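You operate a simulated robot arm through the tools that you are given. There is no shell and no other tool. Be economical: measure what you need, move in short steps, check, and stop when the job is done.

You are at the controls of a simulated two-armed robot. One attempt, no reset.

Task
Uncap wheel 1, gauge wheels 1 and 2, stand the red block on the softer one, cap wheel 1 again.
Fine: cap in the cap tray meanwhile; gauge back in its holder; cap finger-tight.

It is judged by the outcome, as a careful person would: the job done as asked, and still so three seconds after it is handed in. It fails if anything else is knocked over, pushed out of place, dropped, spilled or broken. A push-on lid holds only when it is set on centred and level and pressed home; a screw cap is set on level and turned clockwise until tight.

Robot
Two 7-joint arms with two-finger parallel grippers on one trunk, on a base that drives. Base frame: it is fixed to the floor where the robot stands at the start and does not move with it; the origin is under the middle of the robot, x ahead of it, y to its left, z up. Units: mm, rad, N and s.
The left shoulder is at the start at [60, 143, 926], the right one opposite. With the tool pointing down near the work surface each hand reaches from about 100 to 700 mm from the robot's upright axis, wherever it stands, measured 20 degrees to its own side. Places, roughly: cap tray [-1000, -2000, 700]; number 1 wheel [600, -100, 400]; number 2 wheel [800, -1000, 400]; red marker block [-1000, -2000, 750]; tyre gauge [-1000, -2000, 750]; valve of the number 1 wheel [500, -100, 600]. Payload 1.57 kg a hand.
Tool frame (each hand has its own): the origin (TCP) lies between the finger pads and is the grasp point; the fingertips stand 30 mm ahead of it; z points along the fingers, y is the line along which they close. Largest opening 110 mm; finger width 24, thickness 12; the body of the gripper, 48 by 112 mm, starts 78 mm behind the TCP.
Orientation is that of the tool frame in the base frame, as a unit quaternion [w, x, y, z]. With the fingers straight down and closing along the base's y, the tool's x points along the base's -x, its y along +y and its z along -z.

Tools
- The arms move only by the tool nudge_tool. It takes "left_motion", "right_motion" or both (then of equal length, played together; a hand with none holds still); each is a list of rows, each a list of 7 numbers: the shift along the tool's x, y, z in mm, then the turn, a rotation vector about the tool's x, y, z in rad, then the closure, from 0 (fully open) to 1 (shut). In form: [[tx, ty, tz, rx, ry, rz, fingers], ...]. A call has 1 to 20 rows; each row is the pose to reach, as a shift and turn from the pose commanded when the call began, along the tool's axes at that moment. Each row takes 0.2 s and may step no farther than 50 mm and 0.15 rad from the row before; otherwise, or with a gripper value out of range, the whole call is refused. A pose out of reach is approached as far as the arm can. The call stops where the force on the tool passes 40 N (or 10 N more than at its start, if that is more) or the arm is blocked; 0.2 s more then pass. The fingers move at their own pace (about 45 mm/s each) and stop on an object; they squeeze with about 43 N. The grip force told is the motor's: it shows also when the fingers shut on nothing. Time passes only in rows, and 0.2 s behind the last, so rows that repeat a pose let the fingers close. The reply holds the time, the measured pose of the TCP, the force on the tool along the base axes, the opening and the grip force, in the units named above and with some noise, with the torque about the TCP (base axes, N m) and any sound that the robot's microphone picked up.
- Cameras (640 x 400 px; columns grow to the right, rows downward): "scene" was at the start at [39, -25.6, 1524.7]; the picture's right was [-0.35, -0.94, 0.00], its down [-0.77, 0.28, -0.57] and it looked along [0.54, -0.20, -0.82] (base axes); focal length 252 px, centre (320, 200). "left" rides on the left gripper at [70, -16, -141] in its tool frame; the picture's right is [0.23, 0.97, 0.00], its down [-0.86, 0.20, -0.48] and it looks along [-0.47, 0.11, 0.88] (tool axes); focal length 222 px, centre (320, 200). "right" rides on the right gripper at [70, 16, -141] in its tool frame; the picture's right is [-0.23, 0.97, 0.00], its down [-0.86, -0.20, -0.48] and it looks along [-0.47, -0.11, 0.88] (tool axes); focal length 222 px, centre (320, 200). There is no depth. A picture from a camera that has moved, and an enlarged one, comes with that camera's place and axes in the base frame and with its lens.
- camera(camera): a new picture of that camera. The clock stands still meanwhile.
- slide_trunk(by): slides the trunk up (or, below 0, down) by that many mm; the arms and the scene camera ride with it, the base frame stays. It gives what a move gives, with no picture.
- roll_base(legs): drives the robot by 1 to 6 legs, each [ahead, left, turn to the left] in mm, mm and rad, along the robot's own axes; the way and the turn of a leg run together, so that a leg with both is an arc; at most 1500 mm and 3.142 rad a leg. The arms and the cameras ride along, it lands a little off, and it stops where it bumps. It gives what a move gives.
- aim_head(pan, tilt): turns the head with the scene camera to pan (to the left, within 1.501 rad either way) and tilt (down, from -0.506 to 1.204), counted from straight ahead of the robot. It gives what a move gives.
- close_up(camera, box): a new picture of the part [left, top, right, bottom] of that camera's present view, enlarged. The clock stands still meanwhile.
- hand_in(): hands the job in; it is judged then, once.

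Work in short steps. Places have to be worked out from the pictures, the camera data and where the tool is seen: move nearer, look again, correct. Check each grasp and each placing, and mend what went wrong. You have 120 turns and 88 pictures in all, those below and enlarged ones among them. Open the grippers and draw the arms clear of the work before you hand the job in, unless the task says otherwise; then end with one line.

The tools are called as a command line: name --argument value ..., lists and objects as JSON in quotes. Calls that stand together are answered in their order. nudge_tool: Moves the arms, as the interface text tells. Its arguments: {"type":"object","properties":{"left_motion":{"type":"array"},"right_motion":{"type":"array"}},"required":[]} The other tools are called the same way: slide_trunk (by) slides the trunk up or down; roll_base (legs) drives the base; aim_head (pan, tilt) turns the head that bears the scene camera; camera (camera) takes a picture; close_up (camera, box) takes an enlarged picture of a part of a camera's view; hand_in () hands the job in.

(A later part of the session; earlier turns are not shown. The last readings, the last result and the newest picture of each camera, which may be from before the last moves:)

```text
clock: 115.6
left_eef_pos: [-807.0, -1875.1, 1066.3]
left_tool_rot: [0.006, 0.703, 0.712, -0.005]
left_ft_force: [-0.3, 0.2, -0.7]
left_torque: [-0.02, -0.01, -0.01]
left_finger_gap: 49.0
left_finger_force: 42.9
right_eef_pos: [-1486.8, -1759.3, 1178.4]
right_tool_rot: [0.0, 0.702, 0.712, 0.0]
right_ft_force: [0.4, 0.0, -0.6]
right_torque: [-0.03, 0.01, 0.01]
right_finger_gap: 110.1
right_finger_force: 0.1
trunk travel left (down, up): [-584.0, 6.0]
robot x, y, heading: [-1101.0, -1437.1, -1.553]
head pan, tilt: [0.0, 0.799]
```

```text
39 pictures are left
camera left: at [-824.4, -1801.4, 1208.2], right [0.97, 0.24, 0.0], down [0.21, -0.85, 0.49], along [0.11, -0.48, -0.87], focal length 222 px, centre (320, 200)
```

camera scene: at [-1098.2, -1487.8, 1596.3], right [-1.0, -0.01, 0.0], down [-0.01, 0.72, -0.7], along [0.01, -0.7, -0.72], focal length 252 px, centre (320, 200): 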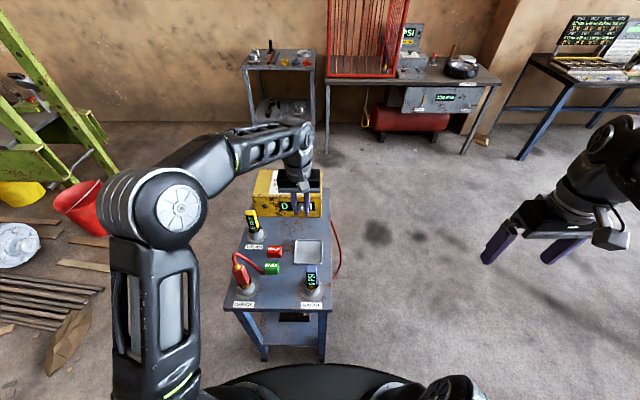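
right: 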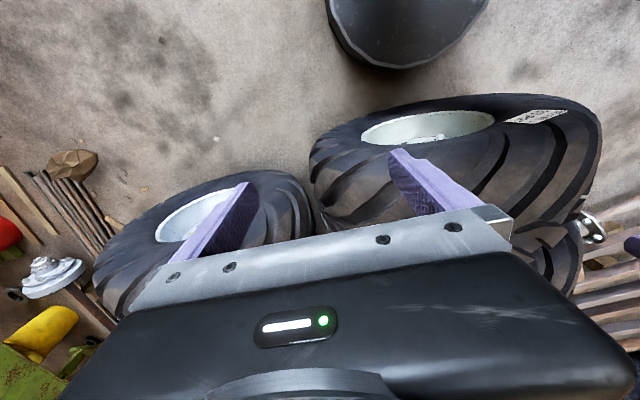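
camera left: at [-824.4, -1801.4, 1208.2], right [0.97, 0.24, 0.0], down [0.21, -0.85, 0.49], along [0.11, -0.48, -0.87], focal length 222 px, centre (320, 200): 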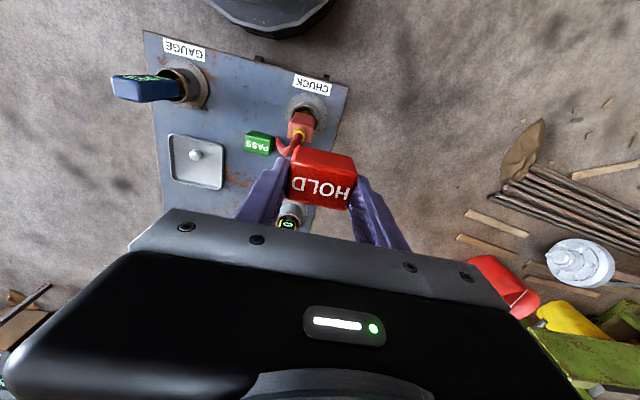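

The block is held. The gauge stands upright at about (-1067,-1869) with its top at z≈905 and the display facing the robot. I bring the right hand above it.

nudge_tool --right_motion '[[-11, 42, 18, 0, 0, 0, 0], [-22, 84, 36, 0, 0, 0, 0], [-33, 126, 54, 0, 0, 0, 0], [-44, 168, 72, 0, 0, 0, 0], [-55, 210, 90, 0, 0, 0, 0], [-66, 252, 108, 0, 0, 0, 0], [-77, 294, 126, 0, 0, 0, 0.2], [-88, 336, 144, 0, 0, 0, 0.3], [-99, 378, 160, 0, 0, 0, 0.3], [-115, 420, 175, 0, 0, 0, 0.3], [-115, 420, 175, 0, 0, 0, 0.3]]'

camera --camera "right"

camera --camera "scene"

```text
clock: 118.0
left_eef_pos: [-810.1, -1875.3, 1066.6]
left_tool_rot: [0.005, 0.702, 0.712, -0.006]
left_ft_force: [0.0, 0.9, -0.2]
left_torque: [0.0, -0.03, -0.01]
left_finger_gap: 48.8
left_finger_force: 42.5
right_eef_pos: [-1067.0, -1866.6, 1002.0]
right_tool_rot: [-0.001, 0.702, 0.712, 0.0]
right_ft_force: [-0.3, 0.5, -0.4]
right_torque: [-0.03, -0.02, 0.02]
right_finger_gap: 77.2
right_finger_force: 0.1
trunk travel left (down, up): [-584.0, 6.0]
robot x, y, heading: [-1101.7, -1431.3, -1.55]
head pan, tilt: [0.0, 0.799]
```

```text
38 pictures are left
camera right: at [-1052.1, -1797.0, 1143.8], right [0.98, -0.21, 0.0], down [-0.19, -0.86, 0.48], along [-0.1, -0.47, -0.88], focal length 222 px, centre (320, 200)
```

right: 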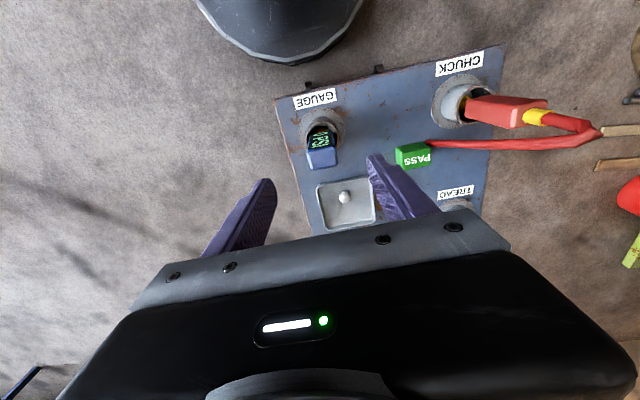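

```text
37 pictures are left
camera scene: at [-1098.8, -1486.2, 1596.3], right [-1.0, -0.01, 0.0], down [-0.01, 0.72, -0.7], along [0.01, -0.7, -0.72], focal length 252 px, centre (320, 200)
```

scene: 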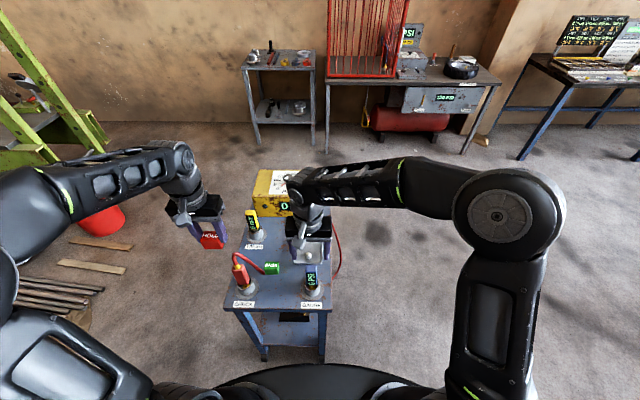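

The gauge top is near (-1066,-1876,890). I descend with the fingers straddling it and check before closing.

nudge_tool --right_motion '[[-4, 0, 30, 0, 0, 0, 0.3], [-8, 0, 60, 0, 0, 0, 0.3], [-9, 0, 90, 0, 0, 0, 0.3], [-9, 0, 115, 0, 0, 0, 0.3], [-9, 0, 135, 0, 0, 0, 0.3], [-9, 0, 145, 0, 0, 0, 0.3], [-9, 0, 145, 0, 0, 0, 0.3]]'

camera --camera "right"

close_up --camera "scene" --box '[230, 190, 390, 320]'

```text
clock: 119.6
left_eef_pos: [-808.4, -1875.3, 1067.0]
left_tool_rot: [0.006, 0.703, 0.712, -0.005]
left_ft_force: [0.4, 0.5, -1.2]
left_torque: [0.02, 0.01, 0.0]
left_finger_gap: 49.0
left_finger_force: 43.0
right_eef_pos: [-1065.0, -1877.8, 857.2]
right_tool_rot: [0.0, 0.702, 0.712, -0.001]
right_ft_force: [-0.6, 0.0, -0.1]
right_torque: [-0.02, 0.01, -0.02]
right_finger_gap: 76.9
right_finger_force: 0.0
trunk travel left (down, up): [-584.0, 6.0]
robot x, y, heading: [-1100.0, -1433.5, -1.557]
head pan, tilt: [0.0, 0.799]
```

```text
36 pictures are left
camera right: at [-1050.7, -1807.1, 998.4], right [0.98, -0.21, 0.0], down [-0.19, -0.86, 0.48], along [-0.1, -0.47, -0.88], focal length 222 px, centre (320, 200)
```

right: 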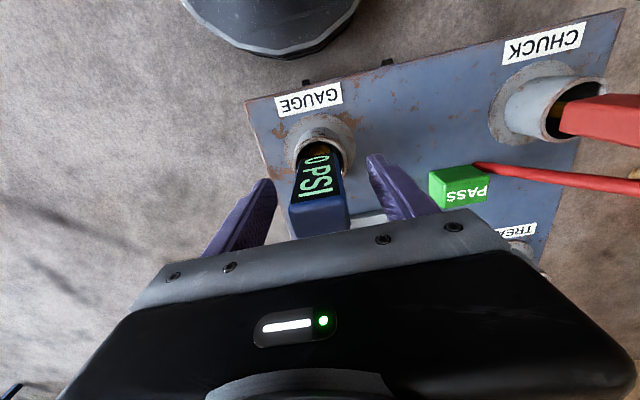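

```text
3.08 times, centred on (310, 255) of scene
camera zoom: at [-1097.9, -1486.7, 1596.3], right [-1.0, -0.01, 0.0], down [-0.01, 0.72, -0.7], along [0.01, -0.7, -0.72], focal length 776 px, centre (351, 31)
```

zoom: 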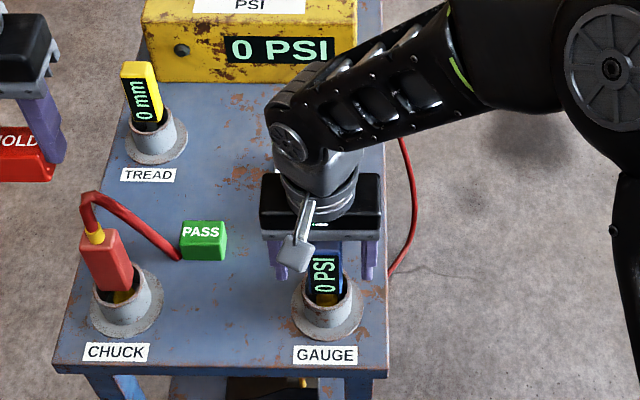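

The gauge sits on the tool axis between the fingers. I close and check the grip.

nudge_tool --right_motion '[[0, 0, 0, 0, 0, 0, 0.5], [0, 0, 0, 0, 0, 0, 0.7], [0, 0, 0, 0, 0, 0, 0.9], [0, 0, 0, 0, 0, 0, 1], [0, 0, 0, 0, 0, 0, 1]]'

nudge_tool --right_motion '[[0, 0, -10, 0, 0, 0, 1], [0, 0, -30, 0, 0, 0, 1], [0, 0, -60, 0, 0, 0, 1], [0, 0, -100, 0, 0, 0, 1], [0, 0, -140, 0, 0, 0, 1], [0, 0, -180, 0, 0, 0, 1], [0, 0, -220, 0, 0, 0, 1], [0, 0, -240, 0, 0, 0, 1]]'

camera --camera "right"

camera --camera "scene"

```text
clock: 120.8
left_eef_pos: [-808.5, -1875.6, 1068.4]
left_tool_rot: [0.006, 0.702, 0.712, -0.005]
left_ft_force: [-0.4, -0.1, -0.7]
left_torque: [0.02, 0.01, 0.01]
left_finger_gap: 49.0
left_finger_force: 43.1
right_eef_pos: [-1065.3, -1876.3, 856.2]
right_tool_rot: [0.0, 0.702, 0.712, 0.0]
right_ft_force: [0.0, -1.0, 0.7]
right_torque: [-0.02, 0.0, -0.01]
right_finger_gap: 36.0
right_finger_force: 35.2
trunk travel left (down, up): [-584.0, 6.0]
robot x, y, heading: [-1101.4, -1435.4, -1.558]
head pan, tilt: [0.0, 0.799]
```

```text
clock: 122.6
left_eef_pos: [-809.1, -1874.7, 1066.2]
left_tool_rot: [0.006, 0.703, 0.711, -0.005]
left_ft_force: [0.9, -0.2, -0.5]
left_torque: [0.0, 0.0, 0.0]
left_finger_gap: 49.1
left_finger_force: 42.8
right_eef_pos: [-1065.6, -1876.8, 1097.2]
right_tool_rot: [0.001, 0.702, 0.712, 0.0]
right_ft_force: [0.9, 0.0, -1.0]
right_torque: [0.0, 0.02, -0.01]
right_finger_gap: 35.8
right_finger_force: 42.8
trunk travel left (down, up): [-584.0, 6.0]
robot x, y, heading: [-1098.4, -1437.0, -1.559]
head pan, tilt: [0.0, 0.799]
```

```text
34 pictures are left
camera right: at [-1051.2, -1807.0, 1238.8], right [0.98, -0.21, 0.0], down [-0.19, -0.86, 0.48], along [-0.1, -0.47, -0.88], focal length 222 px, centre (320, 200)
```

right: 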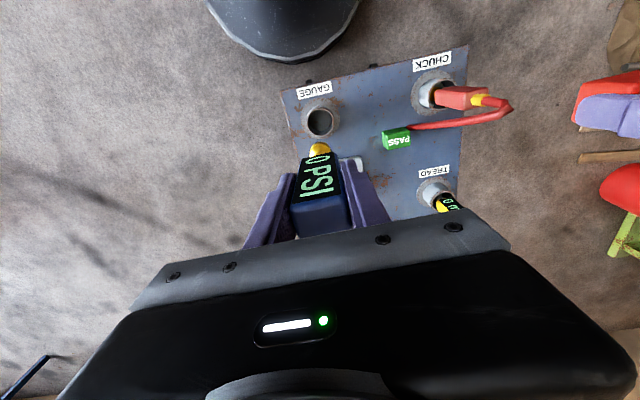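

```text
33 pictures are left
camera scene: at [-1097.9, -1486.8, 1596.3], right [-1.0, -0.01, 0.0], down [-0.01, 0.72, -0.7], along [0.01, -0.7, -0.72], focal length 252 px, centre (320, 200)
```

scene: 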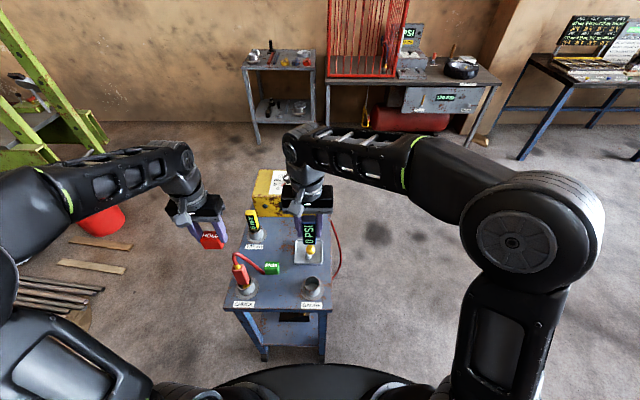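

The gauge is out, held straight, and reads 0. I back away from the cart, turn to face +x, and drive to a staging spot in front of wheel 1.

roll_base --legs '[[-435, 0, 0], [0, 0, 1.559], [560, 1069, 0]]'

nudge_tool --right_motion '[[-13.6, -14.8, 5, 0, -0.1428, 0, 1], [-27.2, -29.6, 10, 0, -0.2856, 0, 1], [-40.9, -44.5, 15, 0, -0.4284, 0, 1], [-54.5, -59.3, 20, 0, -0.5712, 0, 1], [-68.2, -74, 25, 0, -0.714, 0, 1], [-81.8, -89, 30, 0, -0.8568, 0, 1], [-95.4, -103.7, 35, 0, -0.9996, 0, 1], [-109, -118.5, 40, 0, -1.1424, 0, 1], [-122.7, -133.4, 45, 0, -1.2852, 0, 1], [-136.4, -148, 50, 0, -1.428, 0, 1], [-150, -163, 56, 0, -1.5708, 0, 1], [-150, -163, 56, 0, -1.5708, 0, 1]]'

```text
clock: 134.8
left_eef_pos: [-122.9, 368.8, 1067.2]
left_tool_rot: [0.008, -0.006, 1.0, 0.0]
left_ft_force: [0.3, 0.0, -0.4]
left_torque: [-0.02, 0.03, 0.0]
left_finger_gap: 48.8
left_finger_force: 42.8
right_eef_pos: [-121.3, 112.0, 1097.8]
right_tool_rot: [0.0, -0.007, 1.0, 0.0]
right_ft_force: [0.7, -0.1, -2.0]
right_torque: [0.02, 0.01, 0.04]
right_finger_gap: 35.5
right_finger_force: 42.6
trunk travel left (down, up): [-584.0, 6.0]
robot x, y, heading: [-562.7, 80.0, 0.019]
head pan, tilt: [0.0, 0.799]
```

```text
clock: 137.4
left_eef_pos: [-124.8, 369.8, 1067.5]
left_tool_rot: [0.008, -0.006, 1.0, 0.0]
left_ft_force: [0.1, 1.3, -1.9]
left_torque: [-0.04, 0.0, -0.02]
left_finger_gap: 48.6
left_finger_force: 42.9
right_eef_pos: [29.5, -30.0, 1047.3]
right_tool_rot: [0.706, -0.002, 0.708, 0.0]
right_ft_force: [-0.6, -0.5, -0.8]
right_torque: [-0.01, 0.05, -0.01]
right_finger_gap: 35.5
right_finger_force: 42.5
right hand out of reach, approached as far as the arm can: row 11, 12
trunk travel left (down, up): [-584.0, 6.0]
robot x, y, heading: [-563.6, 78.2, 0.014]
head pan, tilt: [0.0, 0.799]
```

The gauge points straight ahead. I straighten the heading, line up with the valve, lower the trunk and roll to about 60 mm short.

slide_trunk --by -400

slide_trunk --by -61

roll_base --legs '[[0, -21, -0.015], [285, 0, 0]]'

camera --camera "right"

aim_head --pan -0.1 --tilt 0.65

camera --camera "scene"

```text
clock: 141.2
left_eef_pos: [-121.9, 368.5, 667.5]
left_tool_rot: [0.008, -0.006, 1.0, 0.0]
left_ft_force: [1.4, 0.3, 0.0]
left_torque: [-0.02, 0.0, -0.04]
left_finger_gap: 48.8
left_finger_force: 42.6
right_eef_pos: [29.6, -29.6, 647.8]
right_tool_rot: [0.706, -0.001, 0.708, 0.0]
right_ft_force: [0.2, 0.1, -1.3]
right_torque: [0.0, 0.07, 0.01]
right_finger_gap: 35.6
right_finger_force: 42.1
trunk travel left (down, up): [-184.0, 406.0]
robot x, y, heading: [-567.3, 74.5, 0.011]
head pan, tilt: [0.0, 0.799]
```

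```text
clock: 142.2
left_eef_pos: [-123.4, 369.4, 606.2]
left_tool_rot: [0.008, -0.007, 1.0, -0.001]
left_ft_force: [0.0, -1.2, -0.9]
left_torque: [0.01, -0.02, -0.02]
left_finger_gap: 48.7
left_finger_force: 43.3
right_eef_pos: [28.4, -30.8, 586.0]
right_tool_rot: [0.706, -0.003, 0.709, 0.001]
right_ft_force: [0.2, -0.4, -2.1]
right_torque: [0.0, 0.03, 0.01]
right_finger_gap: 35.2
right_finger_force: 41.9
trunk travel left (down, up): [-123.0, 467.0]
robot x, y, heading: [-563.7, 77.7, 0.019]
head pan, tilt: [0.0, 0.799]
```

```text
clock: 144.6
left_eef_pos: [166.4, 342.1, 606.3]
left_tool_rot: [0.008, 0.001, 1.0, 0.0]
left_ft_force: [0.0, 0.4, -0.7]
left_torque: [0.01, -0.02, -0.02]
left_finger_gap: 49.0
left_finger_force: 43.0
right_eef_pos: [313.0, -59.8, 586.0]
right_tool_rot: [0.706, 0.004, 0.708, -0.005]
right_ft_force: [-0.2, -0.4, -0.5]
right_torque: [-0.01, 0.02, -0.02]
right_finger_gap: 35.4
right_finger_force: 42.7
trunk travel left (down, up): [-123.0, 467.0]
robot x, y, heading: [-276.6, 58.6, -0.0]
head pan, tilt: [0.0, 0.799]
```

```text
32 pictures are left
camera right: at [172.3, -41.7, 516.7], right [0.01, 0.97, 0.22], down [-0.48, -0.19, 0.86], along [0.88, -0.12, 0.46], focal length 222 px, centre (320, 200)
```

right: 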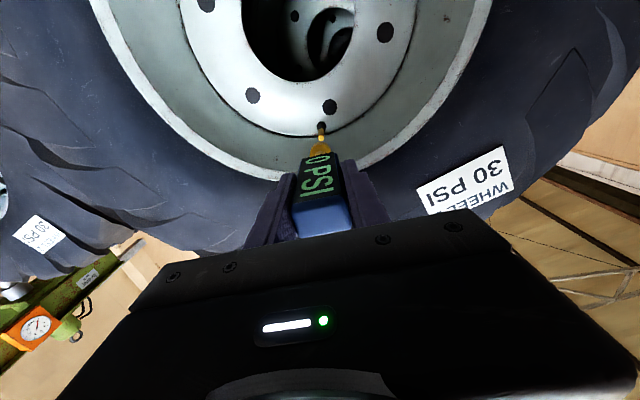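

```text
clock: 145.3
left_eef_pos: [165.7, 341.7, 607.3]
left_tool_rot: [0.008, 0.001, 1.0, 0.001]
left_ft_force: [-0.9, 0.5, -1.0]
left_torque: [0.0, 0.01, 0.02]
left_finger_gap: 49.1
left_finger_force: 43.1
right_eef_pos: [313.9, -60.3, 585.8]
right_tool_rot: [0.706, 0.003, 0.709, -0.005]
right_ft_force: [1.0, 1.0, -1.9]
right_torque: [-0.01, 0.01, 0.0]
right_finger_gap: 35.5
right_finger_force: 42.9
trunk travel left (down, up): [-123.0, 467.0]
robot x, y, heading: [-277.8, 55.4, 0.0]
head pan, tilt: [-0.099, 0.649]
```

```text
31 pictures are left
camera scene: at [-219.5, 47.0, 1147.8], right [-0.1, -1.0, 0.0], down [-0.6, 0.06, -0.8], along [0.79, -0.08, -0.61], focal length 252 px, centre (320, 200)
```

scene: 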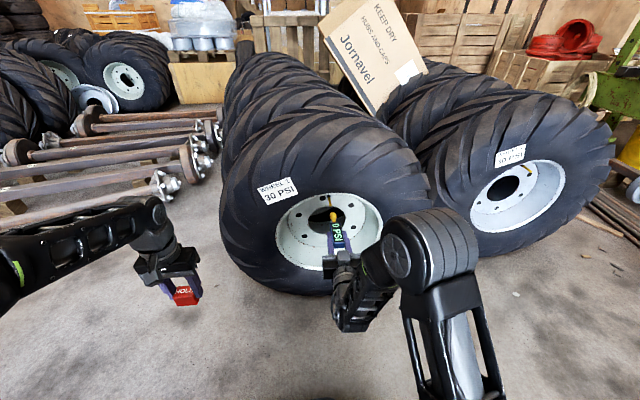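

Well lined up. I zoom in on tip versus valve from both views.

close_up --camera "right" --box '[280, 100, 376, 160]'

close_up --camera "scene" --box '[300, 190, 380, 240]'

```text
6.67 times, centred on (328, 130) of right
camera zoom: at [172.3, -41.7, 516.6], right [0.01, 0.97, 0.22], down [-0.48, -0.19, 0.86], along [0.88, -0.12, 0.46], focal length 1481 px, centre (267, 667)
```

zoom: 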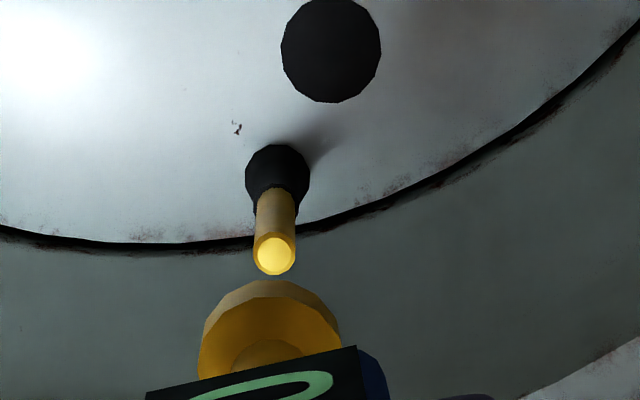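

```text
8.00 times, centred on (340, 215) of scene
camera zoom: at [-219.5, 47.0, 1147.8], right [-0.1, -1.0, 0.0], down [-0.6, 0.06, -0.8], along [0.79, -0.08, -0.61], focal length 2018 px, centre (160, 80)
```

zoom: 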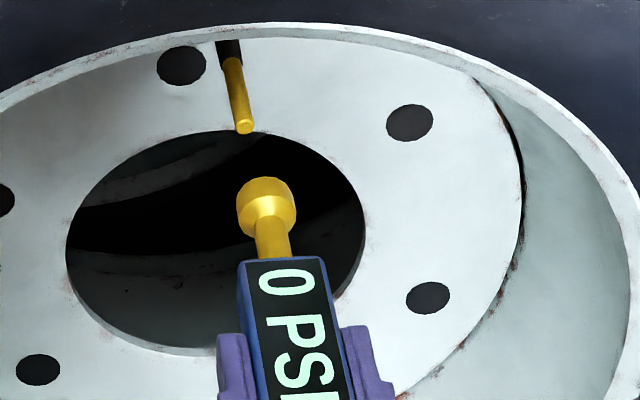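

Tip and valve are aligned to about 1 mm, with roughly 40 mm to go. I advance, then creep forward in 1 mm steps until the gauge seats.

nudge_tool --right_motion '[[0, 0.5, 15, 0, 0, 0, 1], [0, 1, 30, 0, 0, 0, 1], [0, 1, 36, 0, 0, 0, 1], [0, 1, 38, 0, 0, 0, 1], [0, 1, 40, 0, 0, 0, 1], [0, 1, 42, 0, 0, 0, 1], [0, 1, 44, 0, 0, 0, 1], [0, 1, 46, 0, 0, 0, 1], [0, 1, 48, 0, 0, 0, 1], [0, 1, 49, 0, 0, 0, 1], [0, 1, 50, 0, 0, 0, 1]]'

close_up --camera "right" --box '[260, 100, 388, 260]'

```text
clock: 147.7
left_eef_pos: [166.4, 343.6, 606.9]
left_tool_rot: [0.008, 0.001, 1.0, 0.001]
left_ft_force: [-1.2, -0.1, -0.2]
left_torque: [-0.03, -0.03, -0.02]
left_finger_gap: 48.9
left_finger_force: 43.4
right_eef_pos: [364.2, -58.8, 586.9]
right_tool_rot: [0.705, 0.005, 0.709, -0.009]
right_ft_force: [0.4, -0.6, -2.2]
right_torque: [-0.02, 0.05, 0.02]
right_finger_gap: 35.5
right_finger_force: 42.3
trunk travel left (down, up): [-123.0, 467.0]
robot x, y, heading: [-271.2, 53.1, -0.001]
head pan, tilt: [-0.099, 0.649]
```

```text
2.50 times, centred on (324, 180) of right
camera zoom: at [221.4, -38.9, 516.9], right [0.02, 0.97, 0.22], down [-0.48, -0.18, 0.86], along [0.88, -0.13, 0.46], focal length 555 px, centre (310, 250)
```

zoom: 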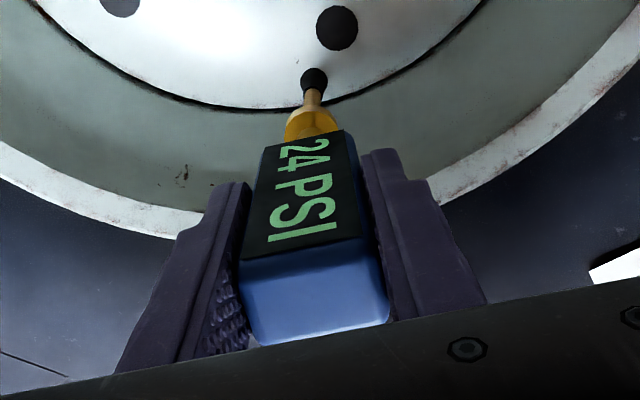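

The gauge reads 24 PSI. I press slightly more to confirm it is fully seated.

nudge_tool --right_motion '[[0, 0, 1, 0, 0, 0, 1], [0, 0, 2, 0, 0, 0, 1], [0, 0, 3, 0, 0, 0, 1], [0, 0, 3, 0, 0, 0, 1], [0, 0, 3, 0, 0, 0, 1]]'

close_up --camera "right" --box '[260, 100, 388, 260]'

```text
clock: 148.9
left_eef_pos: [166.2, 341.5, 606.4]
left_tool_rot: [0.008, 0.001, 1.0, 0.0]
left_ft_force: [0.6, 0.3, -0.4]
left_torque: [0.01, -0.01, 0.01]
left_finger_gap: 49.0
left_finger_force: 43.3
right_eef_pos: [365.0, -55.5, 586.3]
right_tool_rot: [0.705, 0.007, 0.709, -0.009]
right_ft_force: [-11.4, -0.1, -0.7]
right_torque: [0.02, -0.06, -0.02]
right_finger_gap: 35.5
right_finger_force: 42.4
trunk travel left (down, up): [-123.0, 467.0]
robot x, y, heading: [-277.8, 56.3, 0.006]
head pan, tilt: [-0.099, 0.649]
```

```text
2.50 times, centred on (324, 180) of right
camera zoom: at [224.4, -37.5, 517.0], right [0.02, 0.97, 0.22], down [-0.48, -0.19, 0.86], along [0.88, -0.12, 0.46], focal length 555 px, centre (310, 250)
```

zoom: 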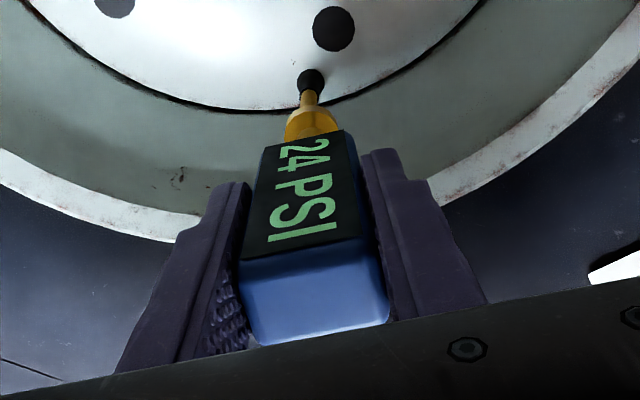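

Wheel 1 holds a steady 24 PSI. I back off, strafe right toward wheel 2, whose valve I estimate at (746,-1089,498), and lower the trunk a little.

roll_base --legs '[[-200, 0, 0], [0, -1030, 0], [150, 0, 0]]'

slide_trunk --by -86

aim_head --pan 0.0 --tilt 0.65

camera --camera "scene"

camera --camera "right"

```text
clock: 156.4
left_eef_pos: [119.0, -691.4, 606.3]
left_tool_rot: [0.008, -0.001, 1.0, 0.0]
left_ft_force: [-0.2, 0.3, -0.3]
left_torque: [-0.04, -0.01, -0.01]
left_finger_gap: 48.7
left_finger_force: 43.0
right_eef_pos: [319.8, -1089.2, 586.4]
right_tool_rot: [0.705, 0.004, 0.709, -0.007]
right_ft_force: [-0.6, 0.5, -0.9]
right_torque: [-0.02, 0.03, 0.03]
right_finger_gap: 35.7
right_finger_force: 42.1
trunk travel left (down, up): [-123.0, 467.0]
robot x, y, heading: [-323.8, -978.3, 0.003]
head pan, tilt: [-0.099, 0.649]
```

```text
clock: 157.6
left_eef_pos: [118.0, -690.0, 519.9]
left_tool_rot: [0.008, -0.003, 1.0, 0.001]
left_ft_force: [0.8, -0.3, -1.0]
left_torque: [0.0, 0.01, -0.03]
left_finger_gap: 48.9
left_finger_force: 42.8
right_eef_pos: [320.9, -1088.1, 500.9]
right_tool_rot: [0.705, 0.005, 0.709, -0.007]
right_ft_force: [-0.1, -0.3, -1.5]
right_torque: [0.0, 0.04, 0.03]
right_finger_gap: 35.6
right_finger_force: 42.9
trunk travel left (down, up): [-37.0, 553.0]
robot x, y, heading: [-327.0, -978.8, 0.01]
head pan, tilt: [-0.099, 0.649]
```

```text
clock: 158.3
left_eef_pos: [118.2, -691.0, 520.3]
left_tool_rot: [0.008, -0.002, 1.0, 0.0]
left_ft_force: [-0.2, 0.1, -1.4]
left_torque: [-0.03, 0.02, -0.01]
left_finger_gap: 48.7
left_finger_force: 42.9
right_eef_pos: [320.1, -1087.1, 499.8]
right_tool_rot: [0.705, 0.004, 0.709, -0.006]
right_ft_force: [0.4, -0.2, -1.0]
right_torque: [0.02, 0.05, 0.01]
right_finger_gap: 35.3
right_finger_force: 42.1
trunk travel left (down, up): [-37.0, 553.0]
robot x, y, heading: [-322.8, -979.5, 0.012]
head pan, tilt: [0.0, 0.649]
```

```text
26 pictures are left
camera scene: at [-265.7, -979.1, 1061.9], right [0.0, -1.0, 0.0], down [-0.6, 0.0, -0.8], along [0.8, 0.0, -0.6], focal length 252 px, centre (320, 200)
```

scene: 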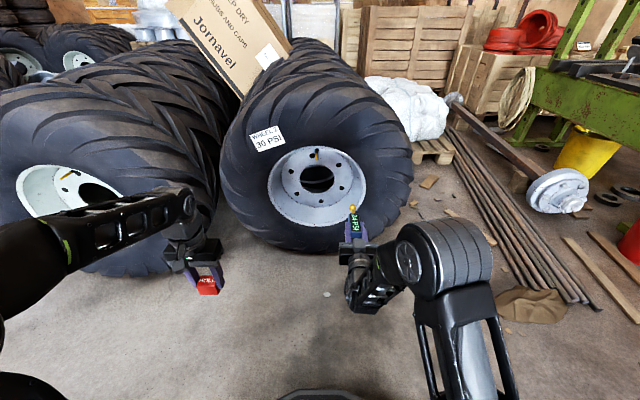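

```text
25 pictures are left
camera right: at [178.8, -1070.2, 430.8], right [0.02, 0.97, 0.22], down [-0.48, -0.19, 0.86], along [0.88, -0.12, 0.46], focal length 222 px, centre (320, 200)
```

right: 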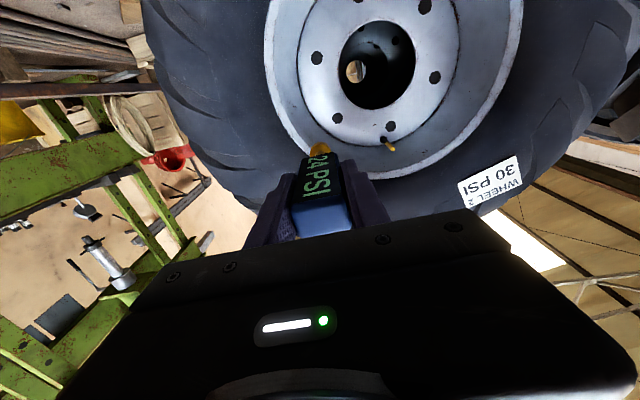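

Correction: the valve on wheel 2 is nearer (680,-958,598). I zoom in from both views to refine it and get its axis.

close_up --camera "right" --box '[330, 100, 458, 180]'

close_up --camera "scene" --box '[270, 130, 398, 240]'

```text
5.00 times, centred on (394, 140) of right
camera zoom: at [178.8, -1070.2, 430.8], right [0.02, 0.97, 0.22], down [-0.48, -0.19, 0.86], along [0.88, -0.12, 0.46], focal length 1111 px, centre (-50, 500)
```

zoom: 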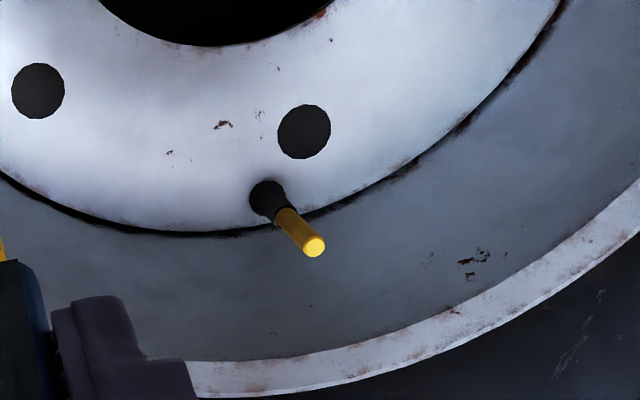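

```text
3.64 times, centred on (334, 185) of scene
camera zoom: at [-265.7, -979.1, 1061.9], right [0.0, -1.0, 0.0], down [-0.6, 0.0, -0.8], along [0.8, 0.0, -0.6], focal length 917 px, centre (269, 254)
```

zoom: 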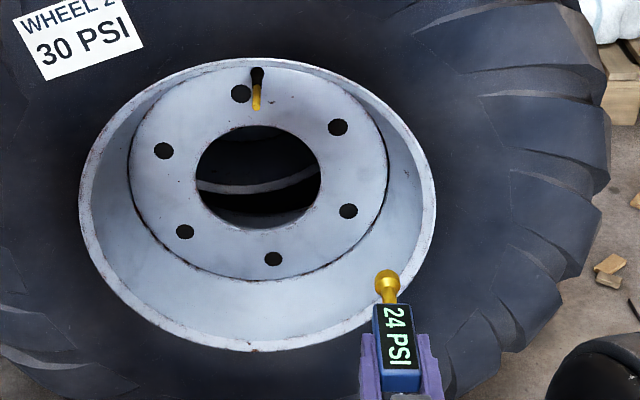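

Refined, wheel 2's valve tip is at about (639,-959,586) with its axis along x. I raise the trunk, strafe left and close to about 50 mm.

slide_trunk --by 87

roll_base --legs '[[0, 128, 0], [145, 0, 0]]'

close_up --camera "right" --box '[272, 90, 368, 250]'

close_up --camera "scene" --box '[280, 150, 360, 210]'

```text
clock: 159.5
left_eef_pos: [118.7, -691.7, 606.2]
left_tool_rot: [0.008, -0.002, 1.0, 0.001]
left_ft_force: [1.1, -0.5, -0.2]
left_torque: [0.0, -0.03, 0.01]
left_finger_gap: 48.9
left_finger_force: 43.1
right_eef_pos: [320.1, -1088.9, 586.9]
right_tool_rot: [0.705, 0.004, 0.709, -0.008]
right_ft_force: [0.7, -0.5, -1.4]
right_torque: [-0.04, 0.06, 0.01]
right_finger_gap: 35.3
right_finger_force: 41.9
trunk travel left (down, up): [-124.0, 466.0]
robot x, y, heading: [-323.8, -975.9, 0.002]
head pan, tilt: [0.0, 0.649]
```

```text
clock: 161.8
left_eef_pos: [263.4, -562.7, 608.7]
left_tool_rot: [0.008, 0.0, 1.0, 0.0]
left_ft_force: [0.4, -0.4, -0.7]
left_torque: [0.01, -0.01, 0.02]
left_finger_gap: 49.0
left_finger_force: 43.1
right_eef_pos: [465.5, -959.9, 587.4]
right_tool_rot: [0.705, 0.005, 0.709, -0.008]
right_ft_force: [0.5, 0.1, -2.5]
right_torque: [0.0, 0.03, -0.01]
right_finger_gap: 35.4
right_finger_force: 42.4
trunk travel left (down, up): [-124.0, 466.0]
robot x, y, heading: [-178.4, -849.0, 0.004]
head pan, tilt: [0.0, 0.649]
```

```text
2.50 times, centred on (320, 170) of right
camera zoom: at [323.9, -941.7, 517.9], right [0.02, 0.97, 0.22], down [-0.48, -0.19, 0.86], along [0.88, -0.12, 0.46], focal length 555 px, centre (320, 275)
```

zoom: 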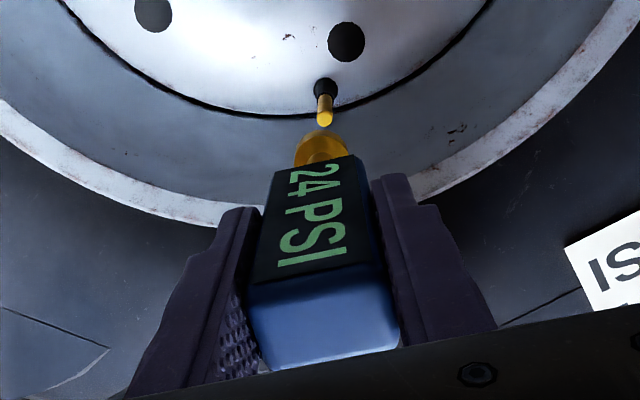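

```text
6.67 times, centred on (320, 180) of scene
camera zoom: at [-120.5, -850.2, 1148.9], right [0.0, -1.0, 0.0], down [-0.6, 0.0, -0.8], along [0.8, 0.0, -0.6], focal length 1682 px, centre (320, 333)
```

zoom: 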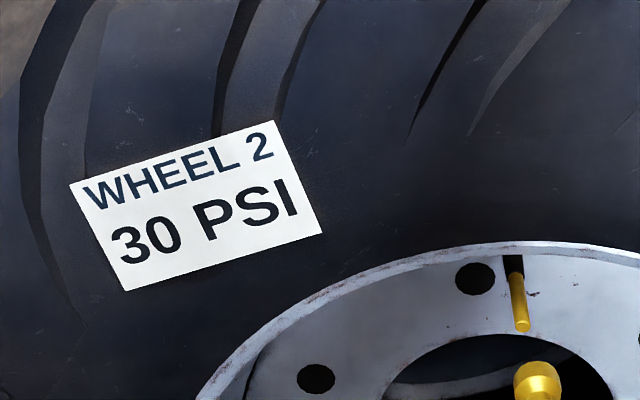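

Geometry matches the wheel 1 approach almost exactly, with the valve about 2 mm to +y. I advance the same way.

nudge_tool --right_motion '[[0, 1, 15, 0, 0, 0, 1], [0, 2.2, 30, 0, 0, 0, 1], [0, 2.2, 36, 0, 0, 0, 1], [0, 2.2, 38, 0, 0, 0, 1], [0, 2.2, 40, 0, 0, 0, 1], [0, 2.2, 42, 0, 0, 0, 1], [0, 2.2, 44, 0, 0, 0, 1], [0, 2.2, 46, 0, 0, 0, 1], [0, 2.2, 48, 0, 0, 0, 1], [0, 2.2, 50, 0, 0, 0, 1], [0, 2.2, 52, 0, 0, 0, 1], [0, 2.2, 53, 0, 0, 0, 1]]'

close_up --camera "right" --box '[260, 100, 388, 260]'

```text
clock: 164.3
left_eef_pos: [262.2, -563.9, 608.4]
left_tool_rot: [0.008, 0.0, 1.0, 0.0]
left_ft_force: [0.2, 0.1, -1.5]
left_torque: [-0.03, 0.0, 0.0]
left_finger_gap: 49.0
left_finger_force: 43.7
right_eef_pos: [516.0, -957.3, 586.7]
right_tool_rot: [0.705, 0.006, 0.709, -0.01]
right_ft_force: [-34.4, -1.1, 1.6]
right_torque: [0.04, -0.3, 0.01]
right_finger_gap: 35.4
right_finger_force: 42.7
trunk travel left (down, up): [-124.0, 466.0]
robot x, y, heading: [-182.5, -847.6, 0.001]
head pan, tilt: [0.0, 0.649]
```

```text
2.50 times, centred on (324, 180) of right
camera zoom: at [374.3, -938.9, 518.0], right [0.02, 0.97, 0.22], down [-0.48, -0.18, 0.86], along [0.88, -0.13, 0.46], focal length 555 px, centre (310, 250)
```

zoom: 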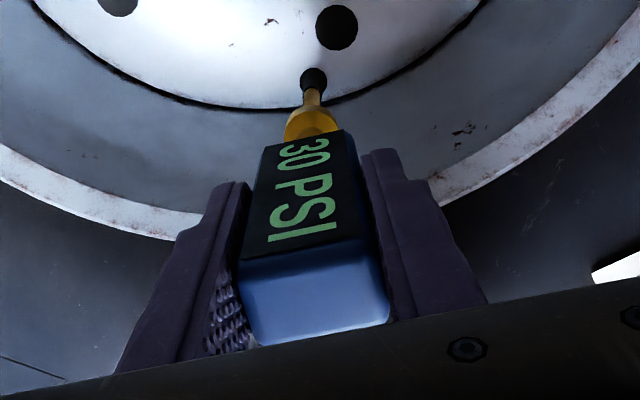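

Wheel 2 reads 30 PSI and wheel 1 reads 24 PSI, so wheel 1 is the softer and the red block goes on it. I back off, raise the trunk and fold the gauge hand down out of the way.

roll_base --legs '[[-350, 0, 0]]'

slide_trunk --by 400

slide_trunk --by 60

nudge_tool --right_motion '[[-5, -13, -14, 0, 0.1428, 0, 1], [-10, -26, -28, 0, 0.2856, 0, 1], [-15, -39, -42, 0, 0.4284, 0, 1], [-20, -52, -56, 0, 0.5712, 0, 1], [-25, -65, -70, 0, 0.714, 0, 1], [-30, -78, -84, 0, 0.8568, 0, 1], [-35, -91, -98, 0, 0.9996, 0, 1], [-40, -104, -112, 0, 1.1424, 0, 1], [-45, -117, -126, 0, 1.2852, 0, 1], [-50, -130, -140, 0, 1.428, 0, 1], [-50, -140, -160, 0, 1.5708, 0, 1], [-50, -140, -160, 0, 1.5708, 0, 1]]'

roll_base --legs '[[0, 460, 0], [400, 0, 0]]'

camera --camera "scene"

```text
clock: 166.6
left_eef_pos: [-87.4, -563.5, 606.7]
left_tool_rot: [0.009, 0.0, 1.0, 0.001]
left_ft_force: [-0.6, 1.1, -0.6]
left_torque: [0.0, 0.03, -0.02]
left_finger_gap: 48.8
left_finger_force: 42.8
right_eef_pos: [168.9, -958.5, 586.7]
right_tool_rot: [0.704, 0.006, 0.71, -0.01]
right_ft_force: [0.3, 0.9, -1.1]
right_torque: [-0.01, 0.01, 0.03]
right_finger_gap: 35.6
right_finger_force: 42.5
trunk travel left (down, up): [-124.0, 466.0]
robot x, y, heading: [-526.6, -853.1, 0.005]
head pan, tilt: [0.0, 0.649]
```

```text
clock: 170.4
left_eef_pos: [-87.2, -565.4, 1007.3]
left_tool_rot: [0.008, -0.001, 1.0, 0.0]
left_ft_force: [0.3, 0.3, -0.5]
left_torque: [-0.01, 0.01, 0.0]
left_finger_gap: 49.0
left_finger_force: 42.8
right_eef_pos: [167.2, -958.4, 986.4]
right_tool_rot: [0.705, 0.006, 0.709, -0.009]
right_ft_force: [-0.6, -0.8, -1.3]
right_torque: [0.0, 0.07, 0.01]
right_finger_gap: 35.3
right_finger_force: 42.8
trunk travel left (down, up): [-524.0, 66.0]
robot x, y, heading: [-531.4, -847.3, -0.0]
head pan, tilt: [0.0, 0.649]
```

```text
clock: 171.4
left_eef_pos: [-87.3, -564.0, 1065.7]
left_tool_rot: [0.008, -0.001, 1.0, 0.0]
left_ft_force: [-0.2, -0.1, -0.3]
left_torque: [0.01, -0.01, -0.02]
left_finger_gap: 48.9
left_finger_force: 42.3
right_eef_pos: [169.6, -959.2, 1047.0]
right_tool_rot: [0.705, 0.006, 0.71, -0.01]
right_ft_force: [0.7, 0.7, -0.8]
right_torque: [-0.02, 0.04, 0.01]
right_finger_gap: 35.5
right_finger_force: 42.3
trunk travel left (down, up): [-584.0, 6.0]
robot x, y, heading: [-528.0, -851.9, 0.005]
head pan, tilt: [0.0, 0.649]
```

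```text
clock: 174.1
left_eef_pos: [-86.5, -563.8, 1068.1]
left_tool_rot: [0.007, -0.001, 1.0, 0.0]
left_ft_force: [-0.2, -0.2, -1.1]
left_torque: [0.02, -0.01, -0.01]
left_finger_gap: 49.0
left_finger_force: 42.9
right_eef_pos: [3.9, -1094.0, 1097.5]
right_tool_rot: [-0.005, 0.011, 1.0, -0.002]
right_ft_force: [-0.4, -0.5, -1.2]
right_torque: [0.0, 0.03, -0.01]
right_finger_gap: 35.8
right_finger_force: 42.6
trunk travel left (down, up): [-584.0, 6.0]
robot x, y, heading: [-527.7, -850.5, 0.006]
head pan, tilt: [0.0, 0.649]
```

```text
clock: 178.9
left_eef_pos: [315.8, -101.9, 1066.1]
left_tool_rot: [0.007, 0.0, 1.0, 0.0]
left_ft_force: [0.2, 1.2, -0.7]
left_torque: [-0.01, 0.03, 0.0]
left_finger_gap: 49.1
left_finger_force: 43.3
right_eef_pos: [405.8, -632.3, 1096.7]
right_tool_rot: [-0.003, 0.012, 1.0, -0.003]
right_ft_force: [-0.2, 0.6, -0.9]
right_torque: [0.0, 0.05, 0.0]
right_finger_gap: 35.6
right_finger_force: 42.3
trunk travel left (down, up): [-584.0, 6.0]
robot x, y, heading: [-131.0, -392.0, 0.005]
head pan, tilt: [0.0, 0.649]
```

```text
19 pictures are left
camera scene: at [-68.0, -388.5, 1608.8], right [0.0, -1.0, 0.0], down [-0.61, 0.0, -0.8], along [0.8, 0.0, -0.61], focal length 252 px, centre (320, 200)
```

scene: 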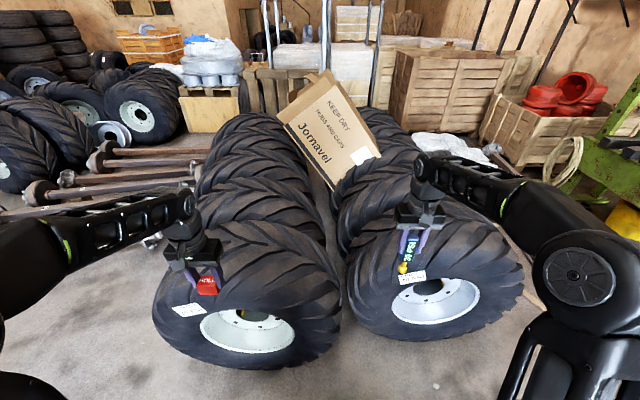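

Wheel 1's hub is at y≈-57, and the block is high above it. I move in so the left hand is over the tread, then look down.

roll_base --legs '[[130, 45, 0]]'

nudge_tool --left_motion '[[-40, 0, 0, 0, 0, 0, 1], [-80, 0, 0, 0, 0, 0, 1], [-110, 0, 0, 0, 0, 0, 1]]'

camera --camera "left"

camera --camera "scene"

```text
clock: 180.2
left_eef_pos: [446.5, -55.1, 1066.4]
left_tool_rot: [0.006, -0.001, 1.0, -0.001]
left_ft_force: [-0.3, 0.4, -1.2]
left_torque: [-0.02, 0.01, 0.02]
left_finger_gap: 48.9
left_finger_force: 43.5
right_eef_pos: [535.8, -586.0, 1096.8]
right_tool_rot: [-0.005, 0.011, 1.0, -0.002]
right_ft_force: [0.6, -0.5, -1.2]
right_torque: [0.01, 0.04, -0.01]
right_finger_gap: 35.5
right_finger_force: 42.3
trunk travel left (down, up): [-584.0, 6.0]
robot x, y, heading: [2.5, -343.4, 0.006]
head pan, tilt: [0.0, 0.649]
```

```text
clock: 181.0
left_eef_pos: [556.7, -55.0, 1067.0]
left_tool_rot: [0.007, 0.0, 1.0, 0.0]
left_ft_force: [0.6, 0.1, -0.4]
left_torque: [0.01, 0.02, -0.03]
left_finger_gap: 48.9
left_finger_force: 42.6
right_eef_pos: [536.0, -586.9, 1096.3]
right_tool_rot: [-0.004, 0.011, 1.0, -0.003]
right_ft_force: [0.4, 0.0, -1.7]
right_torque: [0.0, 0.04, -0.01]
right_finger_gap: 35.5
right_finger_force: 42.3
trunk travel left (down, up): [-584.0, 6.0]
robot x, y, heading: [4.0, -343.1, 0.006]
head pan, tilt: [0.0, 0.649]
```

```text
18 pictures are left
camera left: at [485.4, -69.7, 1208.7], right [-0.23, 0.97, 0.0], down [0.85, 0.2, 0.49], along [0.48, 0.11, -0.87], focal length 222 px, centre (320, 200)
```

left: 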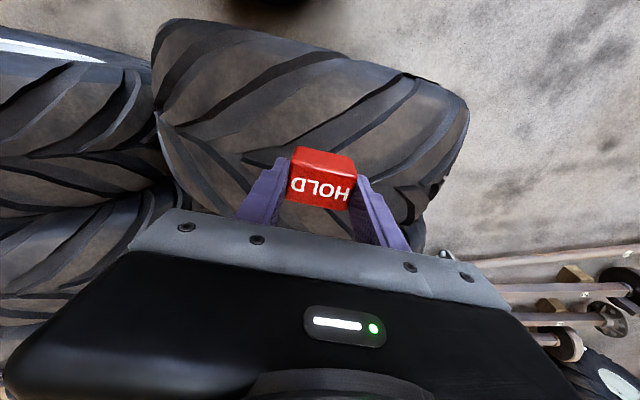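

```text
17 pictures are left
camera scene: at [61.1, -343.2, 1608.8], right [0.0, -1.0, 0.0], down [-0.61, 0.0, -0.8], along [0.8, 0.0, -0.61], focal length 252 px, centre (320, 200)
```

scene: 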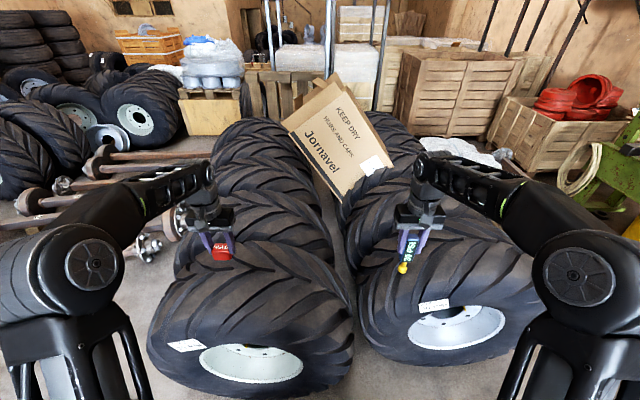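

The tread lugs are broad, and a flat one should lie around x≈585–690 under y≈-57. I roll 50 mm closer, move over it, descend partway and look again.

roll_base --legs '[[50, 0, 0]]'

nudge_tool --left_motion '[[-7, 0, 35, 0, 0, 0, 1], [-14, 0, 70, 0, 0, 0, 1], [-14, 0, 105, 0, 0, 0, 1], [-14, 0, 140, 0, 0, 0, 1], [-14, 0, 165, 0, 0, 0, 1], [-14, 0, 165, 0, 0, 0, 1]]'

camera --camera "left"

close_up --camera "scene" --box '[140, 200, 360, 340]'

```text
clock: 182.0
left_eef_pos: [606.1, -53.4, 1067.0]
left_tool_rot: [0.006, -0.001, 1.0, 0.001]
left_ft_force: [0.2, 0.3, -1.4]
left_torque: [-0.04, 0.08, -0.04]
left_finger_gap: 48.8
left_finger_force: 43.2
right_eef_pos: [586.9, -587.6, 1095.6]
right_tool_rot: [-0.004, 0.01, 1.0, -0.003]
right_ft_force: [1.1, 0.0, -0.9]
right_torque: [0.01, 0.05, -0.04]
right_finger_gap: 35.6
right_finger_force: 42.8
trunk travel left (down, up): [-584.0, 6.0]
robot x, y, heading: [47.9, -340.1, 0.006]
head pan, tilt: [0.0, 0.649]
```

```text
clock: 183.4
left_eef_pos: [620.7, -53.8, 908.2]
left_tool_rot: [0.012, -0.002, 1.0, 0.0]
left_ft_force: [-1.7, 3.5, 39.8]
left_torque: [-0.08, 0.65, -0.02]
left_finger_gap: 48.8
left_finger_force: 43.2
right_eef_pos: [581.6, -586.5, 1099.0]
right_tool_rot: [-0.002, 0.01, 1.0, -0.002]
right_ft_force: [0.6, -1.1, -0.7]
right_torque: [-0.01, -0.03, -0.02]
right_finger_gap: 35.3
right_finger_force: 42.6
trunk travel left (down, up): [-584.0, 6.0]
robot x, y, heading: [50.6, -340.6, 0.008]
head pan, tilt: [0.0, 0.649]
```

```text
16 pictures are left
camera left: at [548.5, -69.3, 1049.0], right [-0.23, 0.97, 0.0], down [0.84, 0.2, 0.5], along [0.49, 0.11, -0.87], focal length 222 px, centre (320, 200)
```

left: 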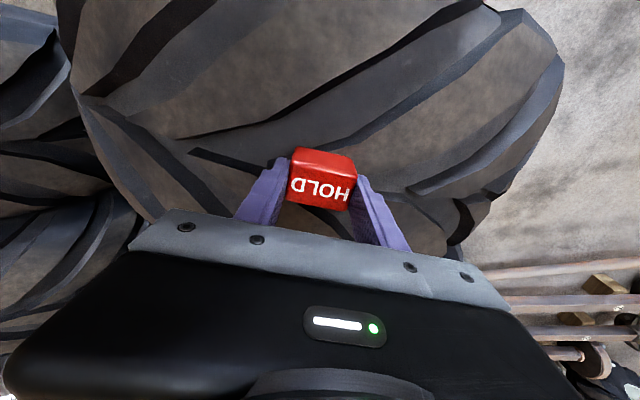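

```text
2.86 times, centred on (250, 270) of scene
camera zoom: at [105.5, -344.4, 1609.8], right [0.01, -1.0, 0.0], down [-0.6, 0.0, -0.8], along [0.8, 0.01, -0.6], focal length 721 px, centre (520, 0)
```

zoom: 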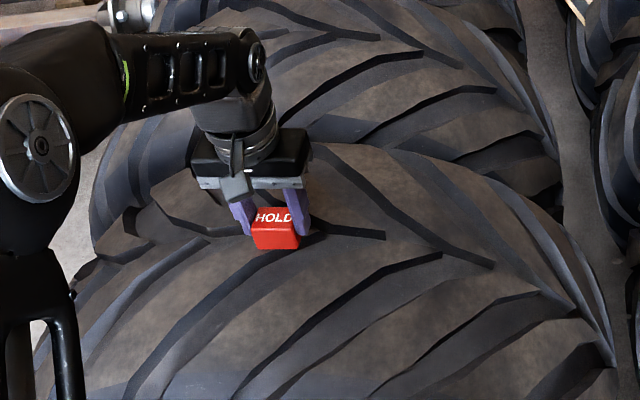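

The block touched already at TCP z≈908, with force on its front bottom edge, so the tyre top is at about z 863 and a groove runs nearby. I lift 40 mm, pull back 60 mm and look at the surface ahead before choosing the spot.

nudge_tool --left_motion '[[0, 0, -15, 0, 0, 0, 1], [20, 0, -35, 0, 0, 0, 1], [60, 0, -60, 0, 0, 0, 1], [100, 0, -60, 0, 0, 0, 1], [100, 0, -60, 0, 0, 0, 1]]'

close_up --camera "scene" --box '[170, 220, 330, 320]'

```text
clock: 184.6
left_eef_pos: [519.5, -55.0, 962.6]
left_tool_rot: [0.007, -0.001, 1.0, 0.0]
left_ft_force: [-0.5, -0.3, -0.1]
left_torque: [0.0, 0.0, -0.02]
left_finger_gap: 48.9
left_finger_force: 42.3
right_eef_pos: [585.1, -585.6, 1097.1]
right_tool_rot: [-0.003, 0.011, 1.0, -0.003]
right_ft_force: [-0.2, 0.5, -0.6]
right_torque: [0.02, 0.03, 0.02]
right_finger_gap: 35.6
right_finger_force: 42.4
trunk travel left (down, up): [-584.0, 6.0]
robot x, y, heading: [50.6, -342.8, 0.008]
head pan, tilt: [0.0, 0.649]
```

```text
4.00 times, centred on (250, 270) of scene
camera zoom: at [110.4, -342.9, 1608.8], right [0.01, -1.0, 0.0], down [-0.61, 0.0, -0.8], along [0.8, 0.0, -0.61], focal length 1009 px, centre (600, -80)
```

zoom: 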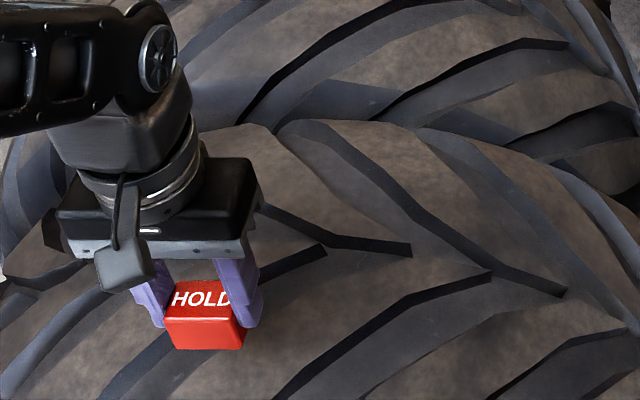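

The brown lug tops are flat and separated by grooves. The best flat spot near the crown is about (572,-113). I move there, tilting the block 0.12 rad to lie flush with the tyre's curve, and hover just above.

nudge_tool --left_motion '[[-15, -18, 5, -0.03, 0, 0, 1], [-30, -36, 10, -0.06, 0, 0, 1], [-45, -54, 20, -0.09, 0, 0, 1], [-52.5, -63, 35, -0.12, 0, 0, 1], [-52.5, -63, 48, -0.12, 0, 0, 1], [-52.5, -63, 48, -0.12, 0, 0, 1]]'

nudge_tool --left_motion '[[0, 0, 2, 0, 0, 0, 1], [0, 0, 4, 0, 0, 0, 1], [0, 0, 6, 0, 0, 0, 1], [0, 0, 8, 0, 0, 0, 1], [0, 0, 9, 0, 0, 0, 1], [0, 0, 10, 0, 0, 0, 1]]'

close_up --camera "scene" --box '[170, 220, 330, 320]'

```text
clock: 186.0
left_eef_pos: [574.2, -117.4, 915.2]
left_tool_rot: [0.009, -0.001, 0.998, 0.061]
left_ft_force: [-0.7, 0.8, -0.9]
left_torque: [0.01, 0.01, -0.02]
left_finger_gap: 48.8
left_finger_force: 42.9
right_eef_pos: [584.7, -586.6, 1096.6]
right_tool_rot: [-0.004, 0.01, 1.0, -0.003]
right_ft_force: [0.1, -0.9, -1.2]
right_torque: [0.02, -0.03, -0.01]
right_finger_gap: 35.2
right_finger_force: 42.4
trunk travel left (down, up): [-584.0, 6.0]
robot x, y, heading: [54.5, -344.2, 0.001]
head pan, tilt: [0.0, 0.649]
```

```text
clock: 187.2
left_eef_pos: [572.1, -117.6, 910.5]
left_tool_rot: [0.011, -0.002, 0.998, 0.06]
left_ft_force: [-10.5, 0.8, 22.8]
left_torque: [-0.26, 0.6, -0.11]
left_finger_gap: 48.8
left_finger_force: 42.7
right_eef_pos: [583.3, -586.5, 1097.0]
right_tool_rot: [-0.002, 0.01, 1.0, -0.003]
right_ft_force: [0.4, 0.8, -2.3]
right_torque: [0.0, 0.0, 0.02]
right_finger_gap: 35.6
right_finger_force: 42.6
trunk travel left (down, up): [-584.0, 6.0]
robot x, y, heading: [48.1, -344.8, 0.004]
head pan, tilt: [0.0, 0.649]
stopped in row 6 (left hand): the force on the tool passed its limit (the readings are from after the stop); the commanded pose is now the measured one
```

```text
4.00 times, centred on (250, 270) of scene
camera zoom: at [106.4, -343.6, 1609.0], right [0.01, -1.0, 0.0], down [-0.6, 0.0, -0.8], along [0.8, 0.01, -0.6], focal length 1009 px, centre (600, -80)
```

zoom: 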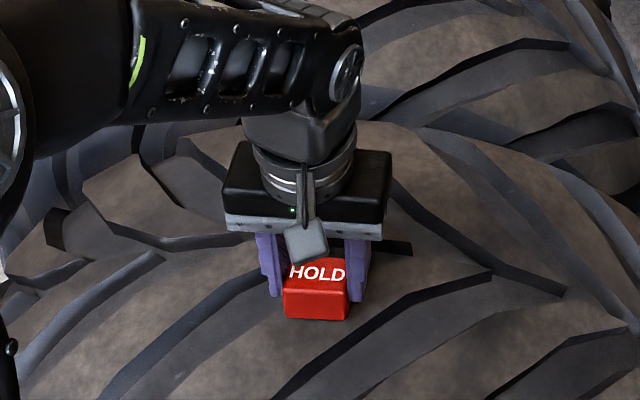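

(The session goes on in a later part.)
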